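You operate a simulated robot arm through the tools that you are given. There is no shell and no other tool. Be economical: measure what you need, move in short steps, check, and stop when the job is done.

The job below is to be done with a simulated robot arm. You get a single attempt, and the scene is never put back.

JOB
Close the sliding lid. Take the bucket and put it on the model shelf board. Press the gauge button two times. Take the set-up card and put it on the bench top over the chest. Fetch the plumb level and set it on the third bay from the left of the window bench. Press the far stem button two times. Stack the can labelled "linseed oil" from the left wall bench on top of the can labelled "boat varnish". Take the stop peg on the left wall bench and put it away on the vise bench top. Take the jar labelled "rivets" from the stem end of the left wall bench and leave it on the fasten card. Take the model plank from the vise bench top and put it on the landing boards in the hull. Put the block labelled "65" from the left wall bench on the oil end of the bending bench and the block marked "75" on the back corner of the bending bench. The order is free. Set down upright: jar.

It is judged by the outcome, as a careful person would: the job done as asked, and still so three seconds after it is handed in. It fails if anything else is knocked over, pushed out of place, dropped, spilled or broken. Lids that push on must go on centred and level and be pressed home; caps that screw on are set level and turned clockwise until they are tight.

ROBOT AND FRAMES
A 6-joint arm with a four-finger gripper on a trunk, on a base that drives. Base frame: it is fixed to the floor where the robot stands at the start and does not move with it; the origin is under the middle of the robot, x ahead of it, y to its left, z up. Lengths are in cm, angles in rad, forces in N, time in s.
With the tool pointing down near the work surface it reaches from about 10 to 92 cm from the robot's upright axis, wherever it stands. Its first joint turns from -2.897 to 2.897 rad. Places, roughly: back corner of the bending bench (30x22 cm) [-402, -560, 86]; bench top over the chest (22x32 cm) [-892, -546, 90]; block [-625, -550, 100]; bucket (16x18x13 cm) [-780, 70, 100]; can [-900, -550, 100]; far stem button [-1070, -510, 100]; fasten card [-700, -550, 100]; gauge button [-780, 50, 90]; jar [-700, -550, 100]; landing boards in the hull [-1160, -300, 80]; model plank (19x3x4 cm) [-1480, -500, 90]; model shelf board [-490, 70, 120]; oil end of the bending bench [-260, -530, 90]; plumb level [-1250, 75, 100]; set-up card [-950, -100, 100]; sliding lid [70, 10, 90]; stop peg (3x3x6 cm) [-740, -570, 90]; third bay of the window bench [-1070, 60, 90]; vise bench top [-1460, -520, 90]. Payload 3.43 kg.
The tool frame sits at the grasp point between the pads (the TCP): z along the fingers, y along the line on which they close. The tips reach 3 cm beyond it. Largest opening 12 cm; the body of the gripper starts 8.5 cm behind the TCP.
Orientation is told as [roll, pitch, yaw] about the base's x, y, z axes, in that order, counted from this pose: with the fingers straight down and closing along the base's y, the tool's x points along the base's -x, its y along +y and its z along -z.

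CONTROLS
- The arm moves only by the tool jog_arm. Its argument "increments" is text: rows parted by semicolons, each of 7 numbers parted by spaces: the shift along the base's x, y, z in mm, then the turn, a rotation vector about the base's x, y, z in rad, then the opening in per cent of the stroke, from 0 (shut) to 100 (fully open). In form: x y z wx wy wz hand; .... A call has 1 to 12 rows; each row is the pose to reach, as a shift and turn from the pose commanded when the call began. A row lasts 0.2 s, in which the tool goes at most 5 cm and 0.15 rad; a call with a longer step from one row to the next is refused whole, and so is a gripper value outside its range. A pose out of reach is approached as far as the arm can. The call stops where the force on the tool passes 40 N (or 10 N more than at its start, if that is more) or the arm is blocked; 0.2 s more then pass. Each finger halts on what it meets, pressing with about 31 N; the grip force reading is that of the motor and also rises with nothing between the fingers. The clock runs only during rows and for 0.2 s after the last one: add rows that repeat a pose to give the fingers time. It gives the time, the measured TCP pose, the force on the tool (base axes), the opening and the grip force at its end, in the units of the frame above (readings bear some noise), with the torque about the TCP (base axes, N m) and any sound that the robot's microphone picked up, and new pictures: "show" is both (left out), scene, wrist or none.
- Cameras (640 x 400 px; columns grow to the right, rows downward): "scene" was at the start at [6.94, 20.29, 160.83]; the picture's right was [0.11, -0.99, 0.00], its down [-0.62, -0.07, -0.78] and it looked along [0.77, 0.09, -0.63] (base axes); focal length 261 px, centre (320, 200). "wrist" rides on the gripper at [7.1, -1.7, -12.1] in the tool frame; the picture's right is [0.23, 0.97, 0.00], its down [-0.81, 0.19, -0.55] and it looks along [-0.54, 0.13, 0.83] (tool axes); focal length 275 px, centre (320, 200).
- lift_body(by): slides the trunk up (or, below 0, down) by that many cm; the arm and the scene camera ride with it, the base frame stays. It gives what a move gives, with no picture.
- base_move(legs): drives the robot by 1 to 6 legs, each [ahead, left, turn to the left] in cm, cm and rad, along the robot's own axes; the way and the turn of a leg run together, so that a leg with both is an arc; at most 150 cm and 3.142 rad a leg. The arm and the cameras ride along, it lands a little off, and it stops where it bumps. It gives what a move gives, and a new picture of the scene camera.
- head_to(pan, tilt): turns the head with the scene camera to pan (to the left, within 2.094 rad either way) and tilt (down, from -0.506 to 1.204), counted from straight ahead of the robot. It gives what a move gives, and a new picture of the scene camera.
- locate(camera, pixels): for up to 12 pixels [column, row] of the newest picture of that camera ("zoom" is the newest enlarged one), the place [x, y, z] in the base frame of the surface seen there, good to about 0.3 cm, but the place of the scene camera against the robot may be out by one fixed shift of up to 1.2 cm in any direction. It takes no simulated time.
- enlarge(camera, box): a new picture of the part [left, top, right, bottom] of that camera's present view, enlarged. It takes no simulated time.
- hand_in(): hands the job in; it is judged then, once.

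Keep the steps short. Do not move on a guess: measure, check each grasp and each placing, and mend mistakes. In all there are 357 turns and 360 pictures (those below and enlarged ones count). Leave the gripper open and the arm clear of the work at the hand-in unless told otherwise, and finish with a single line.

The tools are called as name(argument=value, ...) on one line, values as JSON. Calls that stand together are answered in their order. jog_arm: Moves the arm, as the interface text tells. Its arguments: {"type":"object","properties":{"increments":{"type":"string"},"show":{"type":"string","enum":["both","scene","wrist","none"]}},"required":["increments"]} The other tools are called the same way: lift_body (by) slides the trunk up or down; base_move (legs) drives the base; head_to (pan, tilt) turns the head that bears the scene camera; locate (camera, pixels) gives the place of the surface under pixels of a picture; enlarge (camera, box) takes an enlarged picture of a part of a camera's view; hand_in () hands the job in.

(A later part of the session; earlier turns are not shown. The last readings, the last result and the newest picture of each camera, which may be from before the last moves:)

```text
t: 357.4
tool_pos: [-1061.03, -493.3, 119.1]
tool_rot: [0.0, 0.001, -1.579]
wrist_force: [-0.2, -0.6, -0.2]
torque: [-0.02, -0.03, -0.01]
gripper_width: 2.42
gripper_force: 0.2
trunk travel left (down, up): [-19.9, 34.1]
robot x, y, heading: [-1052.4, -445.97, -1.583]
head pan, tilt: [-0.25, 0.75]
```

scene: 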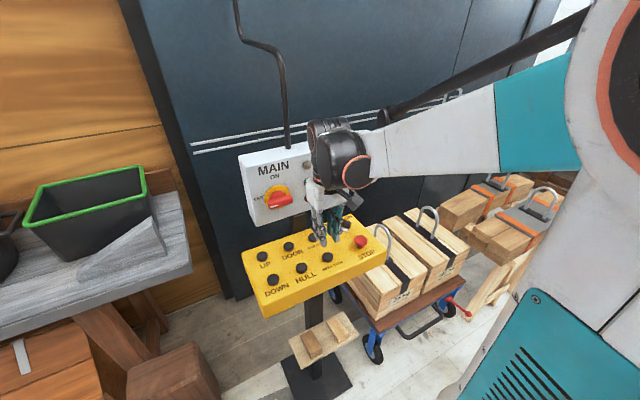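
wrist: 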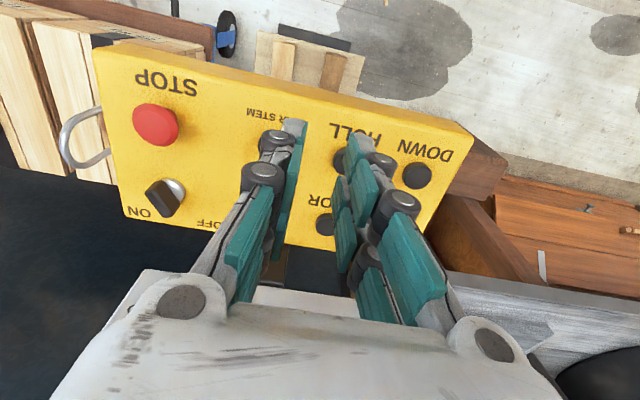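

Drive left (+x) to the stop peg / jar area near x≈-735.

base_move(legs=[[0, 150, 0.01], [0, 150, 0], [0, 15, 0]])

head_to(pan=0.15, tilt=0.6)

```text
t: 373.2
tool_pos: [-735.71, -483.62, 119.0]
tool_rot: [0.0, -0.002, -1.534]
wrist_force: [0.9, 0.2, 0.5]
torque: [-0.02, 0.08, 0.0]
gripper_width: 2.41
gripper_force: 0.0
trunk travel left (down, up): [-19.9, 34.1]
robot x, y, heading: [-729.6, -435.78, -1.536]
head pan, tilt: [-0.25, 0.75]
```

scene: 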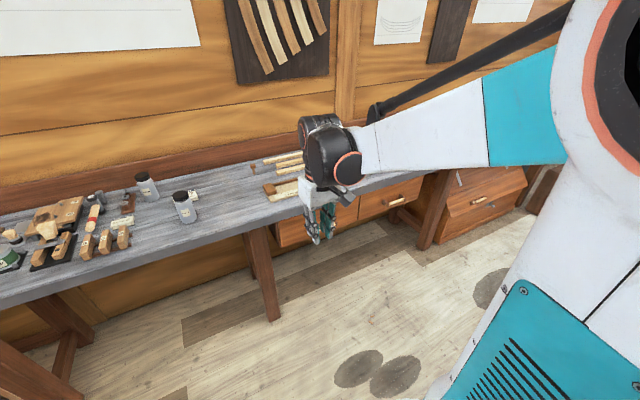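

```text
t: 374.1
tool_pos: [-735.81, -483.64, 118.88]
tool_rot: [0.0, 0.002, -1.534]
wrist_force: [0.3, -0.3, 0.5]
torque: [0.02, 0.03, 0.03]
gripper_width: 2.38
gripper_force: 0.0
trunk travel left (down, up): [-19.9, 34.1]
robot x, y, heading: [-729.45, -436.06, -1.532]
head pan, tilt: [0.15, 0.6]
```

scene: 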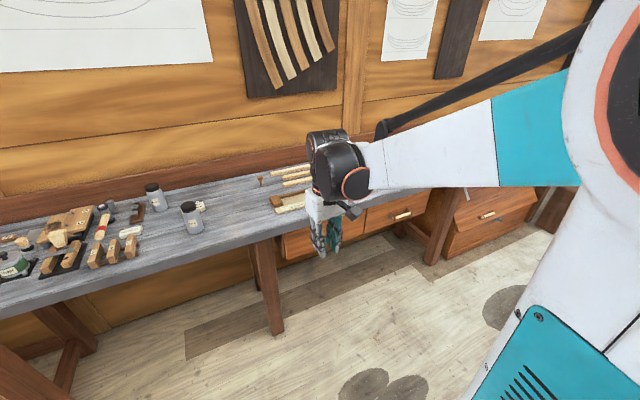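

jog_arm(increments="30 -30 0 0 0 -0.036 20; 65 -60 0 0 0 -0.036 20; 95 -95 0 0 0 -0.036 20; 120 -130 0 0 0 -0.036 20; 150 -165 0 0 0 -0.036 20", show="none")

head_to(pan=0.0, tilt=0.6)

```text
t: 375.2
tool_pos: [-720.68, -500.09, 119.08]
tool_rot: [0.001, -0.002, -1.569]
wrist_force: [-0.2, 0.4, 0.2]
torque: [-0.03, 0.03, -0.01]
gripper_width: 2.41
gripper_force: 0.1
trunk travel left (down, up): [-19.9, 34.1]
robot x, y, heading: [-729.98, -436.11, -1.535]
head pan, tilt: [0.15, 0.6]
```

```text
t: 375.9
tool_pos: [-720.58, -499.95, 118.97]
tool_rot: [0.0, -0.001, -1.569]
wrist_force: [0.0, -1.0, -0.5]
torque: [-0.03, 0.02, -0.03]
gripper_width: 2.41
gripper_force: 0.0
trunk travel left (down, up): [-19.9, 34.1]
robot x, y, heading: [-729.78, -435.81, -1.534]
head pan, tilt: [0.0, 0.6]
```

scene: 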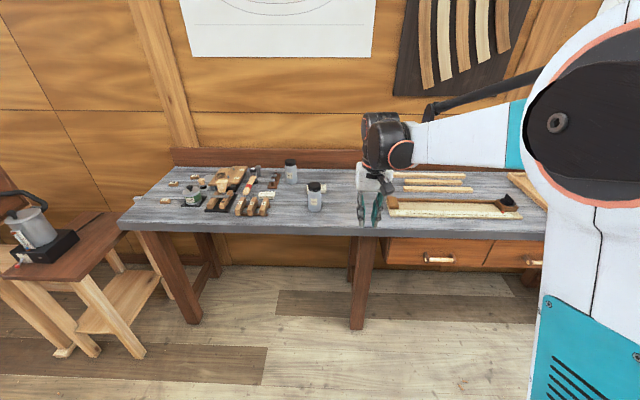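

enlarge(camera="scene", box=[120, 140, 344, 240])

enlarge(camera="scene", box=[330, 140, 560, 250])

```text
2.86 times, centred on (232, 190) of scene
```

zoom: 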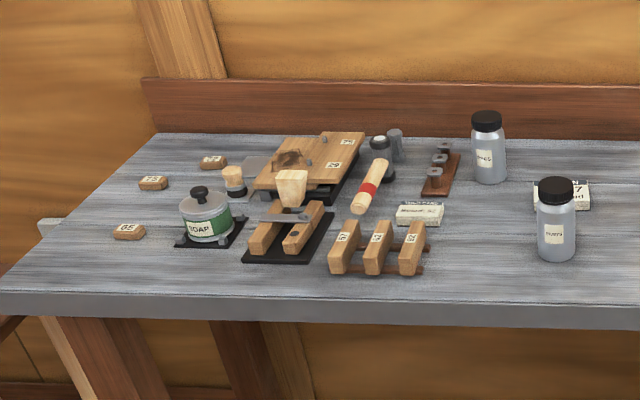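

```text
2.78 times, centred on (445, 195) of scene
```

zoom: 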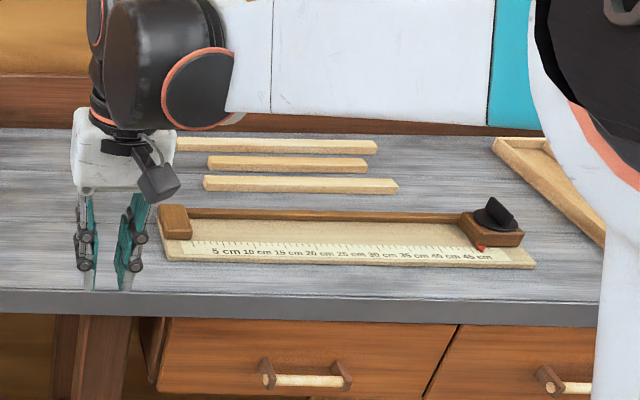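

Move the arm aside to reveal the peg and jars.

jog_arm(increments="-45 20 0 0 0 0 20; -90 40 0 0 0 0 20; -135 60 0 0 0 0 20; -180 60 0 0 0 0 20; -225 60 0 0 0 0 20; -260 60 0 0 0 0 20", show="none")

enlarge(camera="scene", box=[230, 145, 410, 235])

```text
t: 377.4
tool_pos: [-746.92, -494.07, 118.84]
tool_rot: [0.001, 0.001, -1.57]
wrist_force: [-0.6, -0.4, -0.1]
torque: [-0.03, 0.02, 0.01]
gripper_width: 2.41
gripper_force: 0.1
trunk travel left (down, up): [-19.9, 34.1]
robot x, y, heading: [-729.76, -436.23, -1.532]
head pan, tilt: [0.0, 0.6]
```

```text
3.56 times, centred on (320, 190) of scene
```

zoom: 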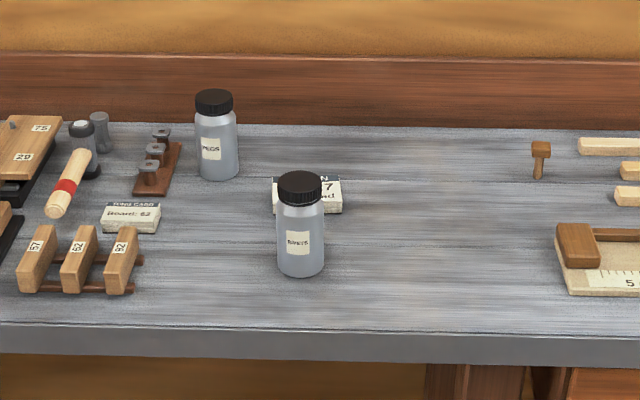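

Stop peg at zoom (540,160); rivets jar at (300,230); fasten card behind it. Locate all.

locate(camera="zoom", pixels=[[540, 145], [540, 175], [300, 180], [300, 240], [300, 275], [330, 195], [277, 182], [340, 180], [340, 210], [215, 95], [130, 218], [585, 255]])

```text
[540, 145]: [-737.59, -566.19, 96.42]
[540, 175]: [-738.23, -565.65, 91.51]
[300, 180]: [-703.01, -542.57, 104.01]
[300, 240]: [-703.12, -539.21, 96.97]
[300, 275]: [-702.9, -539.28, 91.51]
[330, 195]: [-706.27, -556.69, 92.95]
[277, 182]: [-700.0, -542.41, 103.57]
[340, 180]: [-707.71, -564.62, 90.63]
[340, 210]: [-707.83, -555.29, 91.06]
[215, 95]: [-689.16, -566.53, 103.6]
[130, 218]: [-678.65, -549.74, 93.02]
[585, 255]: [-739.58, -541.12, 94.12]
```

Drive 34 cm closer with heading fixed.

base_move(legs=[[34, 3, -0.037]])

jog_arm(increments="45 0 0 0 0 0 40; 90 0 0 0 0 0 60; 135 0 0 0 0 0 75; 180 0 0 0 0 0 75; 225 0 0 0 0 0 75; 260 0 0 0 0 0 75")

```text
t: 379.6
tool_pos: [-744.96, -528.85, 118.8]
tool_rot: [0.0, 0.0, -1.603]
wrist_force: [-0.9, -0.5, 0.6]
torque: [0.03, -0.01, 0.01]
gripper_width: 2.42
gripper_force: 0.0
trunk travel left (down, up): [-19.9, 34.1]
robot x, y, heading: [-725.81, -471.02, -1.57]
head pan, tilt: [0.0, 0.6]
```

scene: 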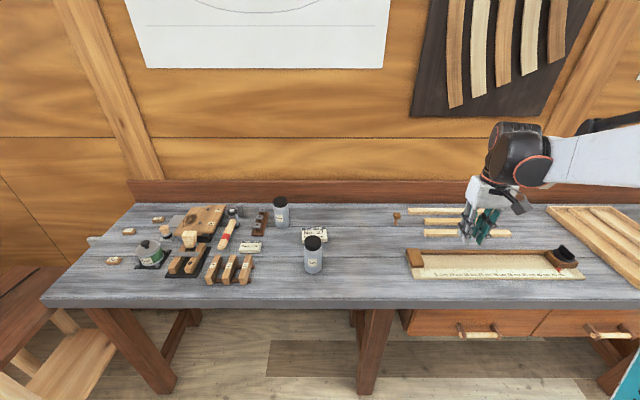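

```text
t: 381.0
tool_pos: [-719.24, -528.49, 119.12]
tool_rot: [0.0, 0.001, -1.605]
wrist_force: [0.4, -0.3, -0.1]
torque: [0.0, -0.01, 0.01]
gripper_width: 9.01
gripper_force: 0.1
trunk travel left (down, up): [-19.9, 34.1]
robot x, y, heading: [-725.96, -471.23, -1.565]
head pan, tilt: [0.0, 0.6]
```

scene: 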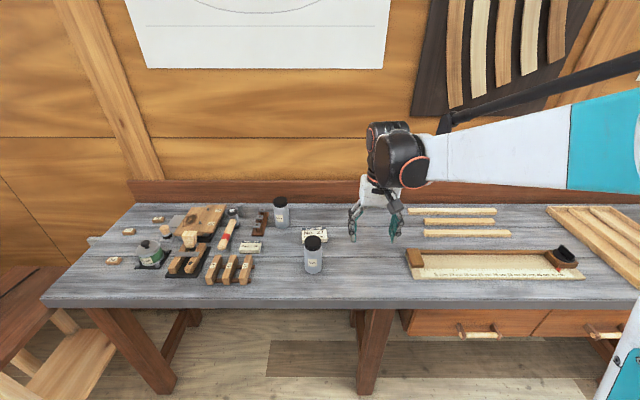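
wrist: 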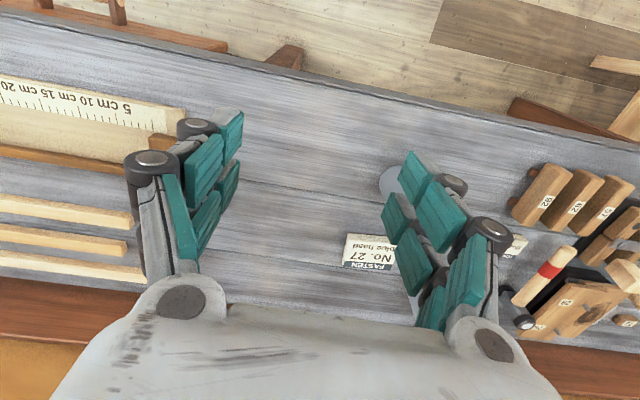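

jog_arm(increments="45 0 0 0 0 0.035 75; 90 0 0 0 0 0.035 75; 135 0 0 0 0 0.035 75; 160 0 0 0 0 0.035 75", show="wrist")

enlarge(camera="wrist", box=[220, 80, 460, 230])

```text
t: 382.0
tool_pos: [-703.47, -528.76, 119.02]
tool_rot: [-0.001, -0.001, -1.567]
wrist_force: [-0.2, -0.4, -0.3]
torque: [-0.02, -0.02, 0.01]
gripper_width: 9.01
gripper_force: 0.1
trunk travel left (down, up): [-19.9, 34.1]
robot x, y, heading: [-725.99, -471.03, -1.567]
head pan, tilt: [0.0, 0.6]
```

wrist: 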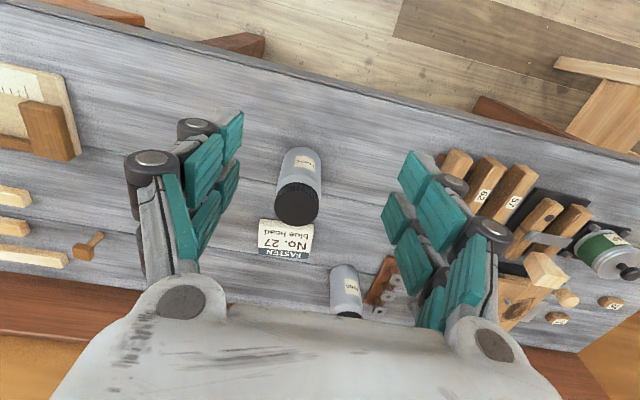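

```text
2.67 times, centred on (340, 155) of wrist
```

zoom: 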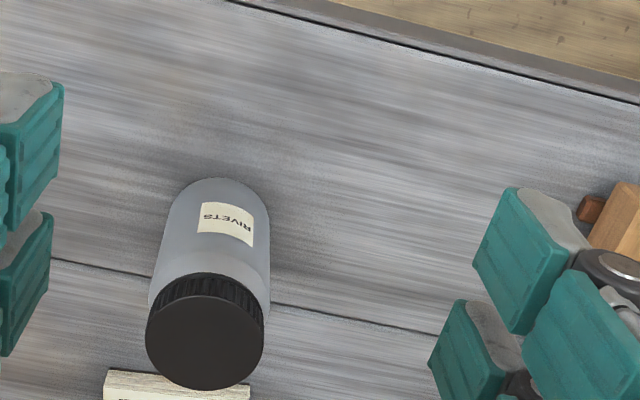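

Label reads RIVETS. Measure the jar and the fasten card.

locate(camera="wrist", pixels=[[296, 205], [275, 205], [317, 208], [297, 225], [300, 165], [283, 180], [320, 182], [258, 219], [313, 225], [258, 252], [308, 262], [285, 240]])

```text
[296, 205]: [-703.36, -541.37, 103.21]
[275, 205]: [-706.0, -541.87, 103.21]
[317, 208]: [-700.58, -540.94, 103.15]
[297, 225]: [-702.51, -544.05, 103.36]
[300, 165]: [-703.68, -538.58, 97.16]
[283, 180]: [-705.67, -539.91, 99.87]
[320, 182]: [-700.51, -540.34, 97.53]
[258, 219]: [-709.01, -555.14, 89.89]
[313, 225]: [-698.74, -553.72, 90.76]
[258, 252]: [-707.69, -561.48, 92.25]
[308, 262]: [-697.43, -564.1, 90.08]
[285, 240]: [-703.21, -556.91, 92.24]
```

Descend around the jar and grip at z≈97.

jog_arm(increments="2 -45 0 0 0 0 75; 2 -90 0 0 0 0 75; 2 -127 0 0 0 0 75; 2 -127 -45 0 0 0 75; 2 -127 -90 0 0 0 75; 2 -127 -135 0 0 0 75; 2 -127 -180 0 0 0 75; 2 -127 -220 0 0 0 75; 2 -127 -220 0 0 0 45; 2 -127 -220 0 0 0 30; 2 -127 -220 0 0 0 30", show="wrist")

```text
t: 384.4
tool_pos: [-702.83, -541.75, 96.77]
tool_rot: [0.0, -0.001, -1.567]
wrist_force: [0.0, 0.2, 0.1]
torque: [0.01, -0.03, -0.02]
gripper_width: 5.89
gripper_force: 30.7
trunk travel left (down, up): [-19.9, 34.1]
robot x, y, heading: [-726.07, -470.95, -1.567]
head pan, tilt: [0.0, 0.6]
```

wrist: 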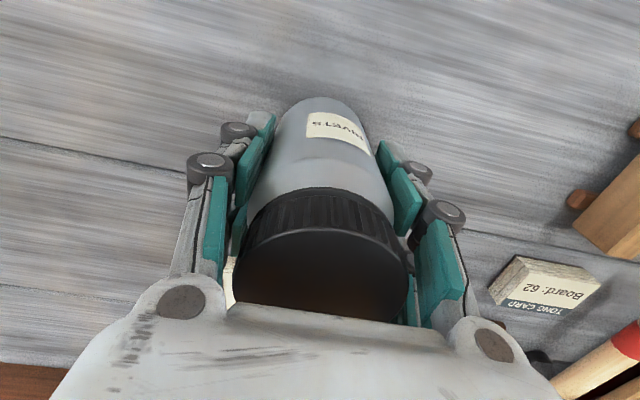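

Held. Lift, move over the card, lower to just above it.

jog_arm(increments="0 0 15 0 0 0 30; 0 0 55 0 0 0 30; 0 -45 65 0 0 0 30; -1 -90 65 0 0 0 30; -1 -135 65 0 0 0 30; -2 -161 65 0 0 0 30; -2 -161 35 0 0 0 30")

enlarge(camera="scene", box=[250, 190, 394, 280])

```text
t: 386.0
tool_pos: [-703.1, -557.6, 100.17]
tool_rot: [-0.001, 0.0, -1.567]
wrist_force: [0.1, 0.1, -1.9]
torque: [-0.01, 0.0, -0.01]
gripper_width: 5.87
gripper_force: 31.3
trunk travel left (down, up): [-19.9, 34.1]
robot x, y, heading: [-726.02, -471.35, -1.565]
head pan, tilt: [0.0, 0.6]
```

scene: 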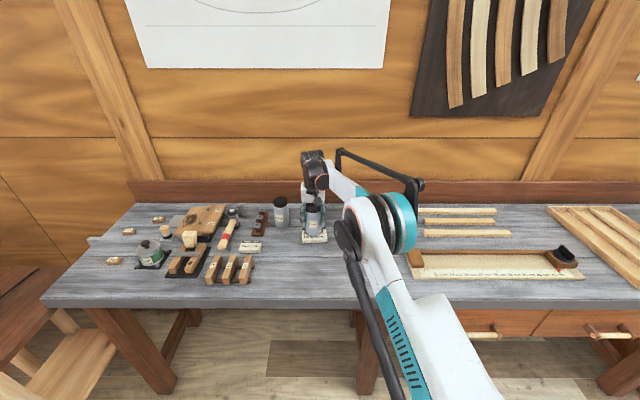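
wrist: 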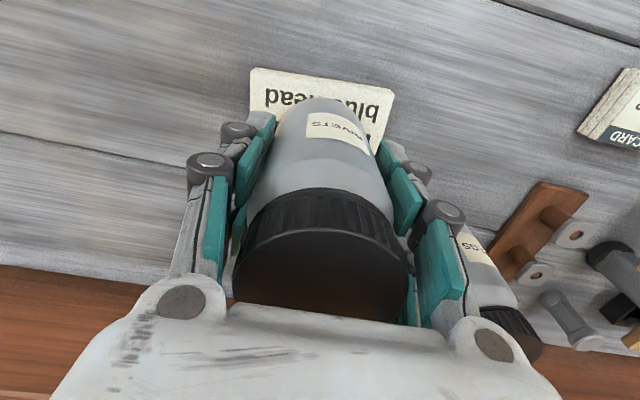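

```text
4.44 times, centred on (322, 235) of scene
```

zoom: 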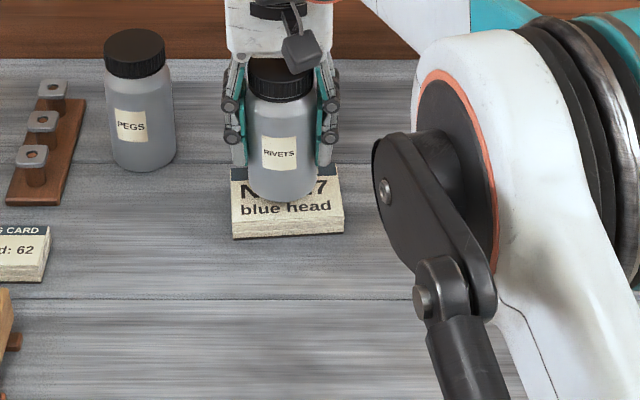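

Centred over the card. Lower to contact and release.

jog_arm(increments="0 -6 -4 0 0 0 30; 0 -6 -8 0 0 0 30; 0 -6 -10 0 0 0 30; 0 -6 -12 0 0 0 30; 0 -6 -14 0 0 0 30", show="none")

```text
t: 387.2
tool_pos: [-702.98, -558.14, 99.02]
tool_rot: [-0.001, 0.0, -1.567]
wrist_force: [0.6, 0.4, -1.4]
torque: [-0.02, 0.0, 0.0]
gripper_width: 5.85
gripper_force: 30.6
trunk travel left (down, up): [-19.9, 34.1]
robot x, y, heading: [-725.98, -470.89, -1.568]
head pan, tilt: [0.0, 0.6]
```

jog_arm(increments="0 0 -2 0 0 0 30; 0 0 -4 0 0 0 30; 0 0 -5 0 0 0 30; 0 0 -6 0 0 0 30", show="none")

```text
t: 388.2
tool_pos: [-702.91, -557.98, 98.57]
tool_rot: [0.0, -0.003, -1.567]
wrist_force: [2.1, -7.8, 24.0]
torque: [-0.21, -0.12, -0.08]
gripper_width: 5.88
gripper_force: 31.3
trunk travel left (down, up): [-19.9, 34.1]
robot x, y, heading: [-725.81, -471.03, -1.567]
head pan, tilt: [0.0, 0.6]
```

Contact. Release gently and rise.

jog_arm(increments="0 0 3 0 0 0 40; 0 0 3 0 0 0 50; 0 0 3 0 0 0 60; 0 0 3 0 0 0 65; 0 0 3 0 0 0 65; 0 0 40 0 0 0 65; 0 0 80 0 0 0 65; 0 10 120 0 0 0 65; 0 30 160 0 0 0 65")

enlarge(camera="scene", box=[250, 190, 394, 280])

```text
t: 390.2
tool_pos: [-703.01, -555.22, 114.26]
tool_rot: [-0.001, 0.0, -1.567]
wrist_force: [-0.7, -0.2, -0.2]
torque: [0.03, -0.02, -0.01]
gripper_width: 7.85
gripper_force: 0.1
trunk travel left (down, up): [-19.9, 34.1]
robot x, y, heading: [-725.97, -470.75, -1.572]
head pan, tilt: [0.0, 0.6]
```

scene: 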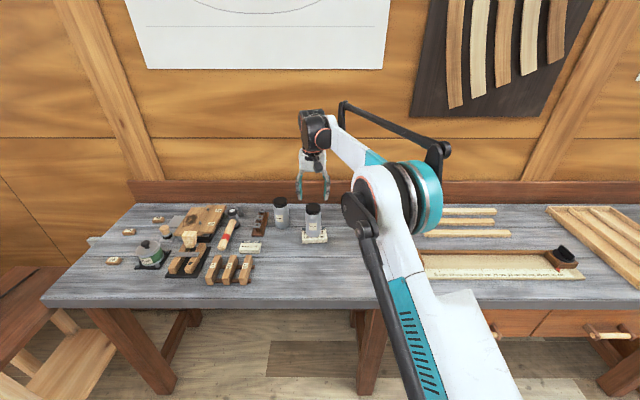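
wrist: 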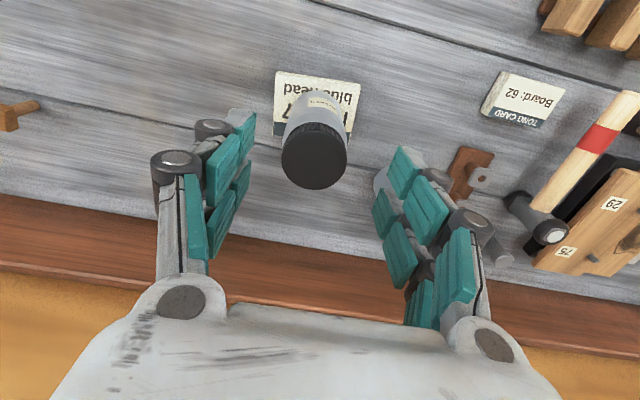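

```text
4.44 times, centred on (322, 235) of scene
```

zoom: 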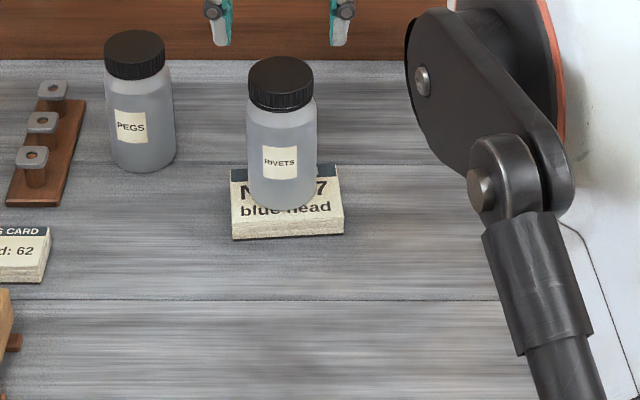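

Jar stands well. Move over the stop peg.

jog_arm(increments="-45 0 10 0 0 0 65; -90 0 10 0 0 0 60; -135 0 10 0 0 0 50; -180 0 10 0 0 0 50; -225 0 10 0 0 0 50; -270 0 10 0 0 0 50; -310 0 10 0 0 0 50; -350 0 0 0 0 0 50; -350 0 -40 0 0 0 50", show="wrist")

enlarge(camera="wrist", box=[220, 80, 460, 230])

```text
t: 392.2
tool_pos: [-738.15, -555.33, 110.61]
tool_rot: [0.001, 0.0, -1.568]
wrist_force: [0.2, 0.2, 0.8]
torque: [0.0, 0.0, -0.02]
gripper_width: 5.98
gripper_force: 0.1
trunk travel left (down, up): [-19.9, 34.1]
robot x, y, heading: [-726.11, -471.05, -1.57]
head pan, tilt: [0.0, 0.6]
```

wrist: 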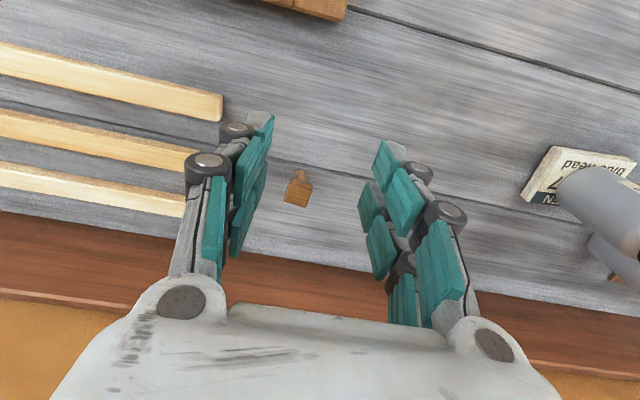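

```text
2.67 times, centred on (340, 155) of wrist
```

zoom: 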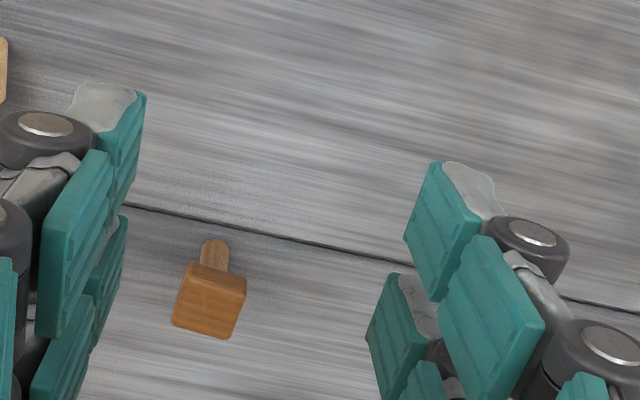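

locate(camera="zoom", pixels=[[205, 305], [180, 320], [240, 300], [215, 250], [215, 275], [195, 275], [225, 330]])

locate(camera="wrist", pixels=[[222, 100], [195, 160], [185, 205]])

```text
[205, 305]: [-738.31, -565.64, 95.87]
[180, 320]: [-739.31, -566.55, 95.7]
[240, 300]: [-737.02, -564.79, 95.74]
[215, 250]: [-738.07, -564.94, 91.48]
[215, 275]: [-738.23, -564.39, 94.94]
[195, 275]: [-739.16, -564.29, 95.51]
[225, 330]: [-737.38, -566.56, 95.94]
```

```text
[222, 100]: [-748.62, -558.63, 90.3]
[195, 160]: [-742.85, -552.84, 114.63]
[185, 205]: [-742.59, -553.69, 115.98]
```

Peg head at (−738.2, −565.5, top 95.9). Drive 9 cm closer for reach.

base_move(legs=[[9, 0, 0]])

jog_arm(increments="0 0 0 0 0 0 40; 0 0 0 0 0 0 33", show="wrist")

```text
t: 393.4
tool_pos: [-737.93, -564.72, 110.5]
tool_rot: [-0.001, 0.003, -1.566]
wrist_force: [0.1, -0.3, -0.9]
torque: [0.05, -0.01, -0.01]
gripper_width: 6.02
gripper_force: 0.1
trunk travel left (down, up): [-19.9, 34.1]
robot x, y, heading: [-725.62, -480.35, -1.561]
head pan, tilt: [0.0, 0.6]
```

scene: 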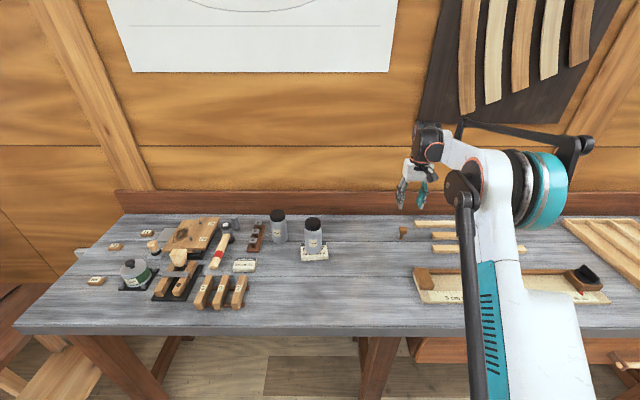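

```text
t: 393.9
tool_pos: [-737.8, -564.62, 110.59]
tool_rot: [0.0, -0.001, -1.564]
wrist_force: [-0.1, 0.6, -0.1]
torque: [0.04, 0.03, -0.03]
gripper_width: 3.96
gripper_force: 0.0
trunk travel left (down, up): [-19.9, 34.1]
robot x, y, heading: [-726.02, -480.43, -1.563]
head pan, tilt: [0.0, 0.6]
```

wrist: 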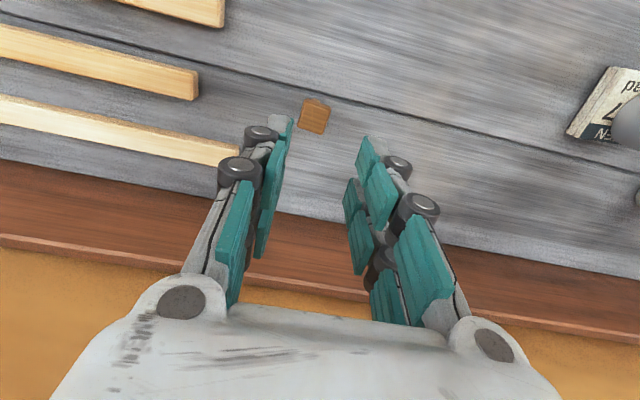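

locate(camera="wrist", pixels=[[236, 152], [196, 85], [314, 115], [302, 118], [327, 112]])

```text
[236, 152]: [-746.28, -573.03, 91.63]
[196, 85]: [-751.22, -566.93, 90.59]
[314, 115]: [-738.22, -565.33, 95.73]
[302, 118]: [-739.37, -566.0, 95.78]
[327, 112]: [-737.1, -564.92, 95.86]
```

Clear of the battens. Descend and grip the peg head.

jog_arm(increments="-4 -8 -40 0 0 0 33; -4 -8 -80 0 0 0 33; -4 -8 -120 0 0 0 33; -4 -8 -155 0 0 0 33; -4 -8 -155 0 0 0 15; -4 -8 -155 0 0 0 5; -4 -8 -155 0 0 0 5", show="wrist")

```text
t: 395.6
tool_pos: [-738.29, -565.2, 94.95]
tool_rot: [-0.001, 0.0, -1.566]
wrist_force: [0.4, -0.7, 0.3]
torque: [0.0, 0.01, 0.0]
gripper_width: 2.57
gripper_force: 31.5
trunk travel left (down, up): [-19.9, 34.1]
robot x, y, heading: [-725.9, -480.31, -1.569]
head pan, tilt: [0.0, 0.6]
```

wrist: 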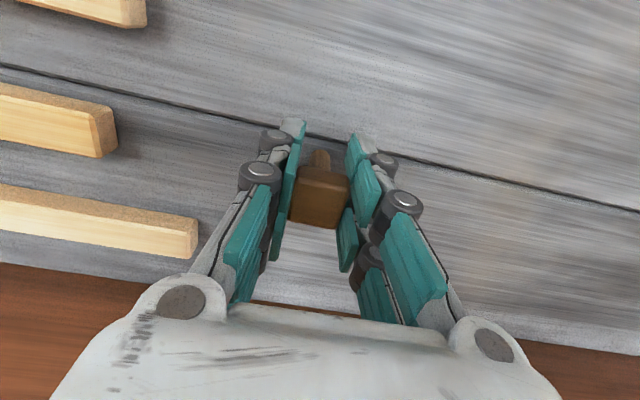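

Peg held. Lift, retract and back away.

jog_arm(increments="0 0 30 0 0 0 5; 0 10 75 0 0 0 5; 0 50 105 0 0 0 5; 0 95 125 0 0 0 5; 0 140 145 0 0 0 5; 0 185 165 0 0 0 5; 0 230 185 0 0 0 5; 0 270 205 0 0 0 5", show="wrist")

base_move(legs=[[-40, 0, 0]])

head_to(pan=-1.2, tilt=0.35)

```text
t: 397.4
tool_pos: [-738.52, -538.37, 115.78]
tool_rot: [0.0, -0.002, -1.565]
wrist_force: [-0.3, 0.2, -0.4]
torque: [0.0, 0.0, 0.01]
gripper_width: 2.58
gripper_force: 31.1
trunk travel left (down, up): [-19.9, 34.1]
robot x, y, heading: [-726.03, -480.76, -1.566]
head pan, tilt: [0.0, 0.6]
```

wrist: 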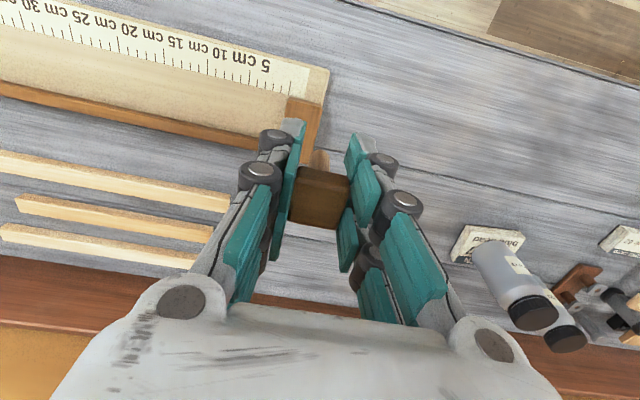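

```text
t: 399.9
tool_pos: [-738.45, -497.84, 115.66]
tool_rot: [0.0, 0.001, -1.556]
wrist_force: [0.0, 0.0, -0.7]
torque: [-0.01, 0.01, 0.01]
gripper_width: 2.61
gripper_force: 31.0
trunk travel left (down, up): [-19.9, 34.1]
robot x, y, heading: [-726.18, -439.44, -1.555]
head pan, tilt: [0.0, 0.6]
```

scene: 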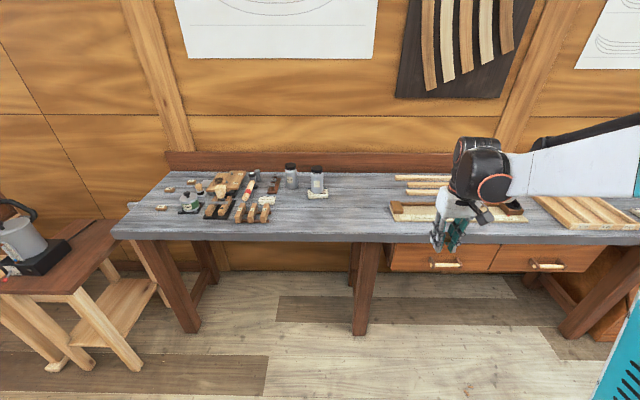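

```text
t: 401.3
tool_pos: [-738.44, -498.09, 115.71]
tool_rot: [0.001, 0.0, -1.556]
wrist_force: [0.5, 0.2, -0.5]
torque: [0.02, 0.02, 0.01]
gripper_width: 2.59
gripper_force: 30.9
trunk travel left (down, up): [-19.9, 34.1]
robot x, y, heading: [-726.38, -439.69, -1.552]
head pan, tilt: [-1.201, 0.351]
```

scene: 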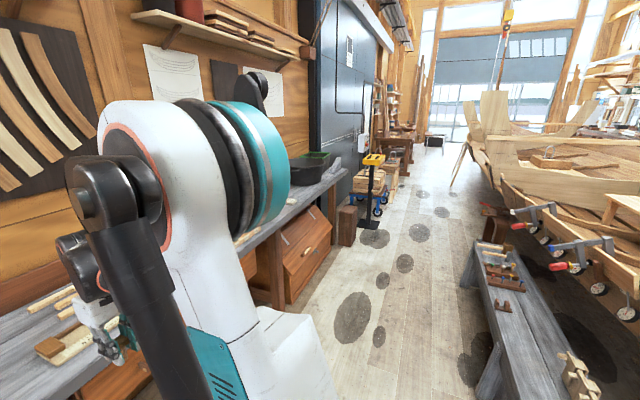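

Retract a little and drive right.

jog_arm(increments="20 40 15 0 0 0 5; 40 80 30 0 0 0 5", show="none")

base_move(legs=[[0, -148, -0.018], [-12, -140, 0], [0, -148, 0]])

```text
t: 401.9
tool_pos: [-734.37, -489.41, 118.67]
tool_rot: [-0.001, 0.0, -1.556]
wrist_force: [0.0, 1.0, -0.5]
torque: [-0.02, -0.03, 0.0]
gripper_width: 2.59
gripper_force: 30.9
trunk travel left (down, up): [-19.9, 34.1]
robot x, y, heading: [-726.41, -439.3, -1.555]
head pan, tilt: [-1.201, 0.351]
```

```text
t: 422.6
tool_pos: [-1167.81, -480.74, 118.56]
tool_rot: [0.0, -0.001, -1.562]
wrist_force: [0.5, -0.3, -0.2]
torque: [0.01, 0.01, 0.0]
gripper_width: 2.56
gripper_force: 30.7
trunk travel left (down, up): [-19.9, 34.1]
robot x, y, heading: [-1159.4, -431.09, -1.558]
head pan, tilt: [-1.201, 0.351]
```

scene: 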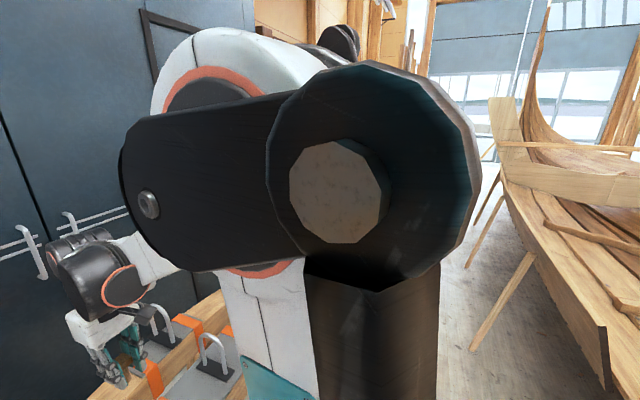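

locate(camera="scene", pixels=[[473, 348], [470, 265], [605, 350], [530, 255], [505, 180], [450, 380], [210, 310], [480, 220]])

head_to(pan=-1.6, tilt=0.4)

```text
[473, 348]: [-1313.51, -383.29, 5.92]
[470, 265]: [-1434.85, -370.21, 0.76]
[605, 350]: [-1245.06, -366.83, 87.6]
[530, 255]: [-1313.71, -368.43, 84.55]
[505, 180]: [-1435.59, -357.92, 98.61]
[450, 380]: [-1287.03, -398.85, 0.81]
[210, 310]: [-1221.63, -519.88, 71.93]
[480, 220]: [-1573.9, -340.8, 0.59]
```

```text
t: 423.5
tool_pos: [-1167.8, -480.77, 118.54]
tool_rot: [0.0, 0.0, -1.561]
wrist_force: [-1.0, 0.9, 0.1]
torque: [-0.01, 0.0, 0.0]
gripper_width: 2.58
gripper_force: 31.1
trunk travel left (down, up): [-19.9, 34.1]
robot x, y, heading: [-1159.61, -430.52, -1.56]
head pan, tilt: [-1.6, 0.4]
```

scene: 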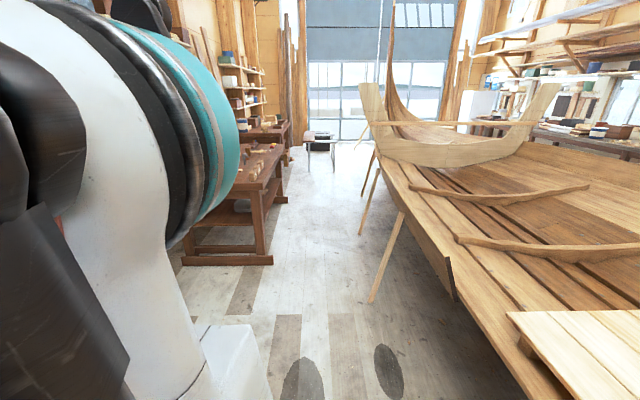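

locate(camera="scene", pixels=[[262, 262], [285, 195], [248, 205], [245, 170], [560, 330], [370, 300], [230, 310], [270, 150], [320, 150]])

```text
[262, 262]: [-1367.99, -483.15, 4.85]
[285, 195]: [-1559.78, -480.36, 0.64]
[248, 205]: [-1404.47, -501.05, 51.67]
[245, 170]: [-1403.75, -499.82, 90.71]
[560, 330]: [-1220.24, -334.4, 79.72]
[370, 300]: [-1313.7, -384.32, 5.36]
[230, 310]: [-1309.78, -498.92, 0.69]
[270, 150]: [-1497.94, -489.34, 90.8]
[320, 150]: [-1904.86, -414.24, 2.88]
```

Continue to the vise bench, keeping y≈-431.

base_move(legs=[[0, -145, -0.011], [0, -130, 0]])

jog_arm(increments="0 -40 0 0 0 0 5; 0 -80 0 0 0 0 5", show="none")

head_to(pan=0.0, tilt=0.65)

```text
t: 436.8
tool_pos: [-1439.71, -490.45, 118.47]
tool_rot: [-0.001, -0.001, -1.527]
wrist_force: [0.1, -0.7, -0.5]
torque: [0.0, 0.02, 0.04]
gripper_width: 2.59
gripper_force: 31.0
trunk travel left (down, up): [-19.9, 34.1]
robot x, y, heading: [-1433.34, -440.21, -1.526]
head pan, tilt: [-1.6, 0.4]
```

scene: 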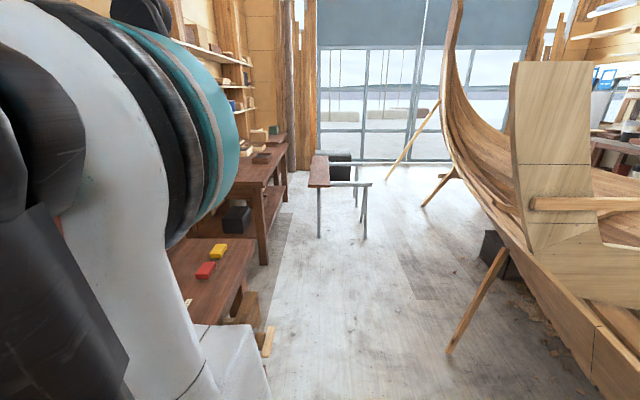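

```text
t: 437.4
tool_pos: [-1440.06, -498.68, 118.39]
tool_rot: [0.001, -0.001, -1.525]
wrist_force: [-0.2, -0.7, -0.8]
torque: [0.06, -0.01, -0.01]
gripper_width: 2.58
gripper_force: 31.0
trunk travel left (down, up): [-19.9, 34.1]
robot x, y, heading: [-1433.02, -439.97, -1.529]
head pan, tilt: [-1.6, 0.4]
```

```text
t: 439.0
tool_pos: [-1439.94, -498.59, 118.54]
tool_rot: [0.0, 0.0, -1.527]
wrist_force: [0.6, -0.1, 0.3]
torque: [0.02, 0.03, 0.02]
gripper_width: 2.56
gripper_force: 31.1
trunk travel left (down, up): [-19.9, 34.1]
robot x, y, heading: [-1433.32, -440.28, -1.528]
head pan, tilt: [0.0, 0.649]
```

scene: 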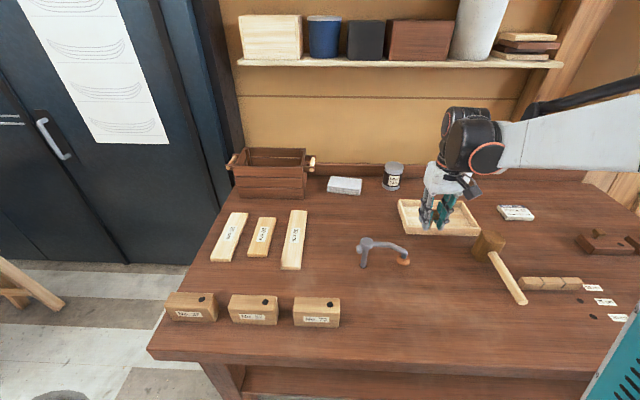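

enlarge(camera="scene", box=[150, 160, 400, 330])

enlarge(camera="scene", box=[390, 180, 640, 330])

locate(camera="scene", pixels=[[230, 235], [293, 240], [550, 283], [525, 283], [580, 283], [450, 310], [420, 280], [370, 300], [340, 220], [385, 252], [500, 270], [400, 330]])

```text
2.35 times, centred on (275, 245) of scene
```

zoom: 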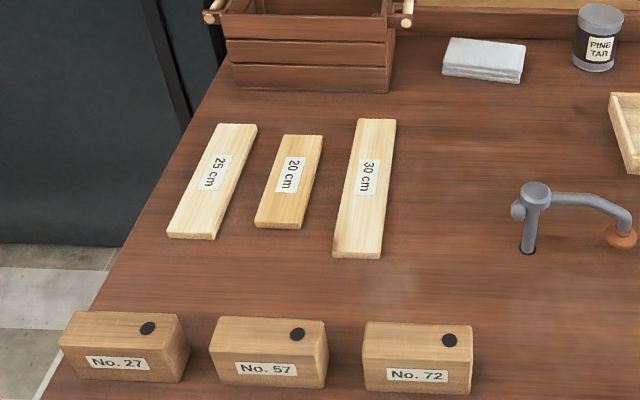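

```text
2.56 times, centred on (515, 255) of scene
```

zoom: 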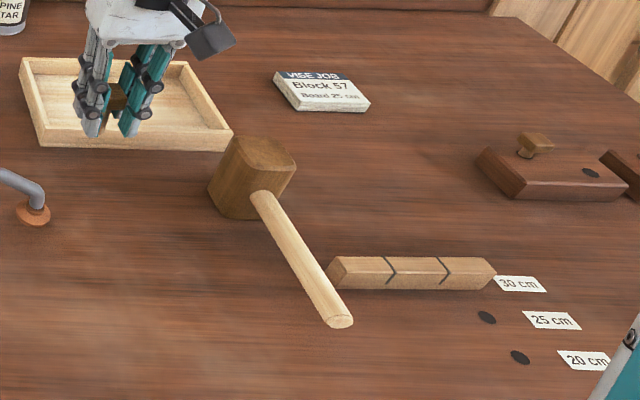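

```text
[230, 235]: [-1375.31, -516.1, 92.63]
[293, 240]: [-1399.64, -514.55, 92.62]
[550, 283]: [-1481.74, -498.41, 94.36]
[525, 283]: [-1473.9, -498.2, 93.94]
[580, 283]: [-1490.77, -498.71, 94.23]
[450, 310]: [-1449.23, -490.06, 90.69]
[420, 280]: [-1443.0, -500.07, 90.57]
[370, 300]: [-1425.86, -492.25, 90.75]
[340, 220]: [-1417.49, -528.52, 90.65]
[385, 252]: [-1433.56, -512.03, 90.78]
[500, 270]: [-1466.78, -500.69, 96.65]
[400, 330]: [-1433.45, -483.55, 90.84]
```

The plank is at x −1472..−1492, y≈−498. Place the peg right below the hand at a free spot (−1443, −497).

jog_arm(increments="-30 15 0 0 0 0 5; -30 15 -45 0 0 0 5; -30 15 -90 0 0 0 5; -30 15 -135 0 0 0 5; -30 15 -180 0 0 0 5; -30 15 -215 0 0 0 5")

```text
t: 440.4
tool_pos: [-1442.89, -496.98, 97.04]
tool_rot: [0.0, 0.0, -1.528]
wrist_force: [0.8, 0.7, -0.6]
torque: [-0.03, 0.01, 0.0]
gripper_width: 2.59
gripper_force: 30.9
trunk travel left (down, up): [-19.9, 34.1]
robot x, y, heading: [-1433.25, -440.35, -1.53]
head pan, tilt: [0.0, 0.649]
```

scene: 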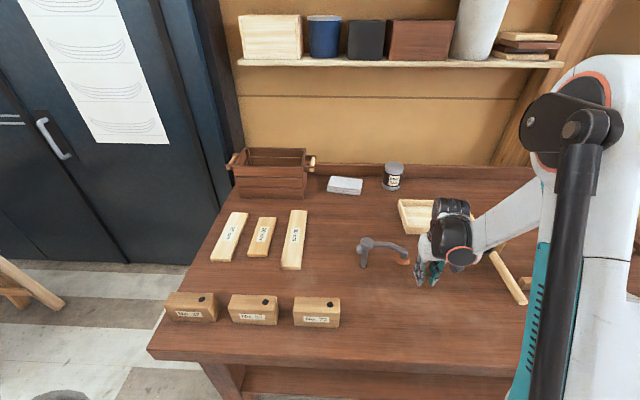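
wrist: 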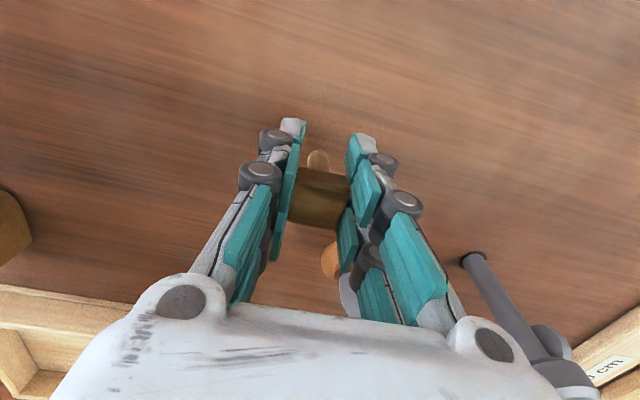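

jog_arm(increments="0 10 -8 0 0 0 5; 0 10 -14 0 0 0 5; 0 10 -18 0 0 0 5; 0 10 -20 0 0 0 5; 0 10 -22 0 0 0 5; 0 10 -23 0 0 0 5", show="none")

```text
t: 441.8
tool_pos: [-1442.84, -495.76, 94.72]
tool_rot: [0.0, -0.001, -1.528]
wrist_force: [-1.7, -4.1, 27.2]
torque: [-0.33, 0.09, 0.0]
gripper_width: 2.66
gripper_force: 30.9
trunk travel left (down, up): [-19.9, 34.1]
robot x, y, heading: [-1433.04, -439.86, -1.525]
head pan, tilt: [0.0, 0.649]
```

Contact. Relax 2 mm, open slowly, rise.

jog_arm(increments="0 0 2 0 0 0 15; 0 0 2 0 0 0 22; 0 0 2 0 0 0 32; 0 0 2 0 0 0 36; 0 0 2 0 0 0 36; 0 0 30 0 0 0 36; 0 0 70 0 0 0 36; 0 0 115 0 0 0 40; 0 0 160 0 0 0 45")

enlarge(camera="wrist", box=[200, 60, 440, 210])

```text
t: 443.8
tool_pos: [-1442.81, -495.9, 110.9]
tool_rot: [0.0, -0.001, -1.526]
wrist_force: [-0.2, 0.6, 1.0]
torque: [0.01, 0.01, -0.01]
gripper_width: 5.41
gripper_force: 0.1
trunk travel left (down, up): [-19.9, 34.1]
robot x, y, heading: [-1433.32, -440.06, -1.528]
head pan, tilt: [0.0, 0.649]
```

scene: 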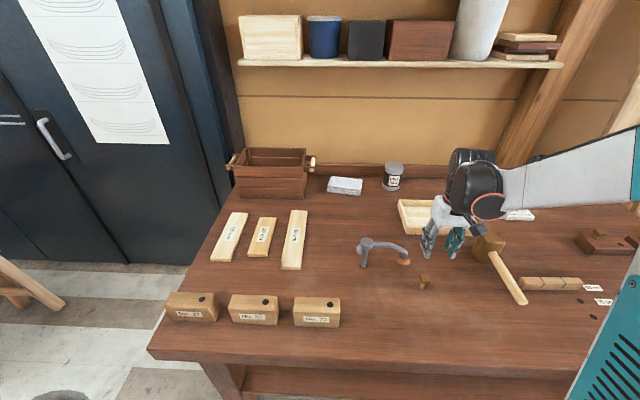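
wrist: 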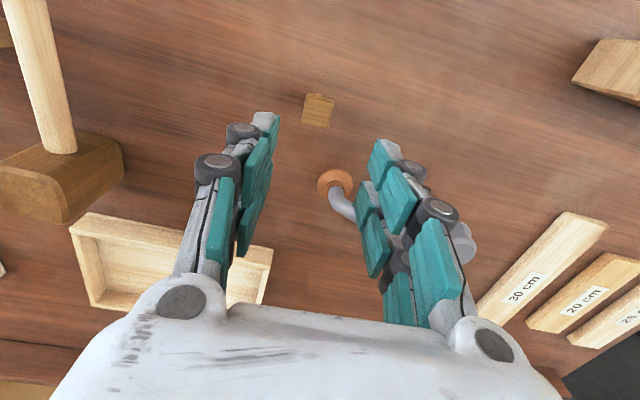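

```text
2.67 times, centred on (320, 135) of wrist
```

zoom: 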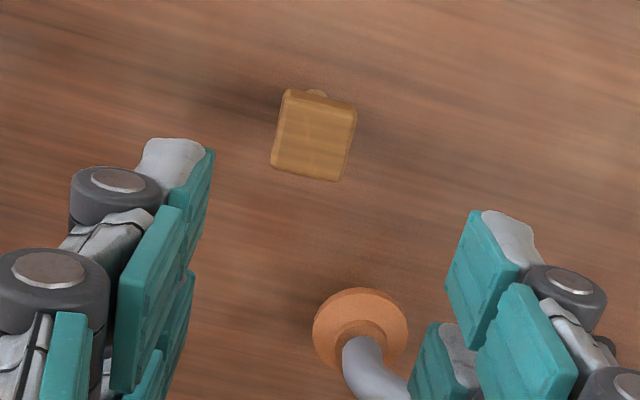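

Peg stands. Now rotate the hand 90° and go over the model plank.

jog_arm(increments="-30 10 30 0 0 -0.14 45; -65 10 50 0 0 -0.28 45; -100 10 50 0 0 -0.42 45; -135 10 50 0 0 -0.56 45; -170 10 50 0 0 -0.7 45; -205 10 50 0 0 -0.84 45; -240 0 50 0 0 -0.98 45; -275 -10 50 0 0 -1.12 45; -310 -20 50 0 0 -1.26 45; -345 -25 50 0 0 -1.4 45; -370 -25 50 0 0 -1.5 45; -385 -25 50 0 0 -1.615 45")

```text
t: 446.4
tool_pos: [-1481.5, -498.65, 115.86]
tool_rot: [-0.001, 0.0, 3.138]
wrist_force: [0.1, -0.4, -0.3]
torque: [-0.01, 0.02, -0.01]
gripper_width: 5.42
gripper_force: 0.1
trunk travel left (down, up): [-19.9, 34.1]
robot x, y, heading: [-1433.2, -439.95, -1.528]
head pan, tilt: [0.0, 0.649]
```

scene: 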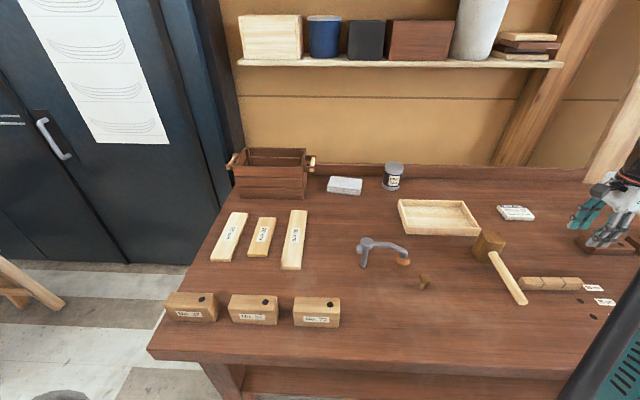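
wrist: 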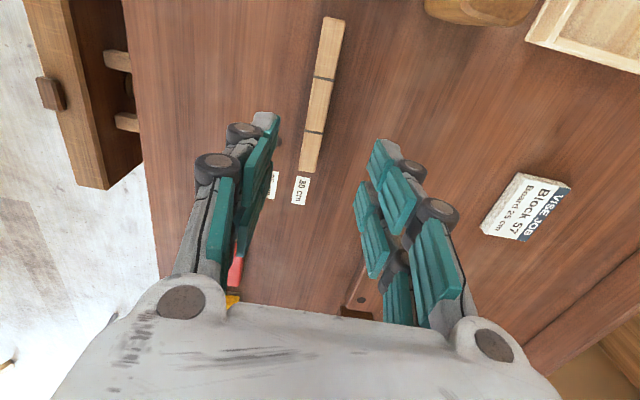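

locate(camera="wrist", pixels=[[335, 20], [300, 170], [316, 168], [318, 105], [308, 130], [330, 70], [270, 185], [345, 22]])

```text
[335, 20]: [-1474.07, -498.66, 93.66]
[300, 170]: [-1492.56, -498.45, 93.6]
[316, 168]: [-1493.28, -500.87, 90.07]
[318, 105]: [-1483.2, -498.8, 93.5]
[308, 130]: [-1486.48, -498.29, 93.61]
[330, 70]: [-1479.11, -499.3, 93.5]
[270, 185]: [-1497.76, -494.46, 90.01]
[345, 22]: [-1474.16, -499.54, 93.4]
```

Descend onto the plank centre and grip.

jog_arm(increments="-15 -3 -45 0 0 0 45; -15 -3 -90 0 0 0 45; -15 -3 -135 0 0 0 45; -15 -3 -180 0 0 0 45; -15 -3 -212 0 0 0 45; -15 -3 -223 0 0 0 45; -15 -3 -223 0 0 0 20; -15 -3 -223 0 0 0 10; -15 -3 -223 0 0 0 10", show="wrist")

```text
t: 448.4
tool_pos: [-1482.63, -498.61, 93.49]
tool_rot: [0.001, 0.0, 3.138]
wrist_force: [0.7, 0.1, -0.1]
torque: [0.01, 0.0, 0.03]
gripper_width: 2.37
gripper_force: 31.3
trunk travel left (down, up): [-19.9, 34.1]
robot x, y, heading: [-1433.14, -440.41, -1.528]
head pan, tilt: [0.0, 0.649]
```

wrist: 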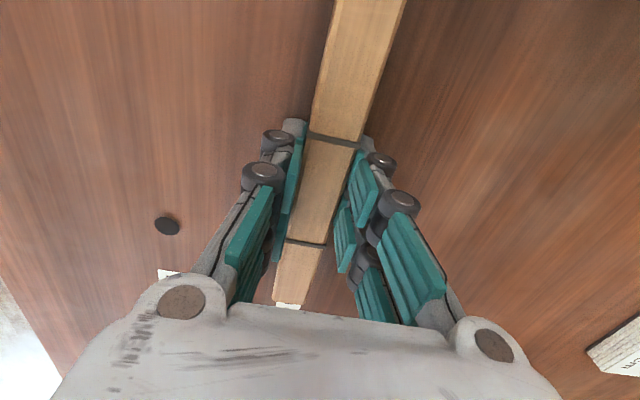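

Held. Lift and bring it in front of the robot.

jog_arm(increments="0 0 30 0 0 0 10; 0 0 75 0 0 0 10; 0 0 120 0 0 0 10; 0 0 165 0 0 0 10; 0 0 210 0 0 0 10; 0 0 255 0 0 0 10; 45 10 275 0 0 0 10; 90 20 290 0 0 0 10; 135 30 300 0 0 0 10; 180 40 310 0 0 0 10; 225 50 320 0 0 0 10; 270 60 320 0 0 0 10")

```text
refused: row 7 steps farther than a row can; nothing moved
```

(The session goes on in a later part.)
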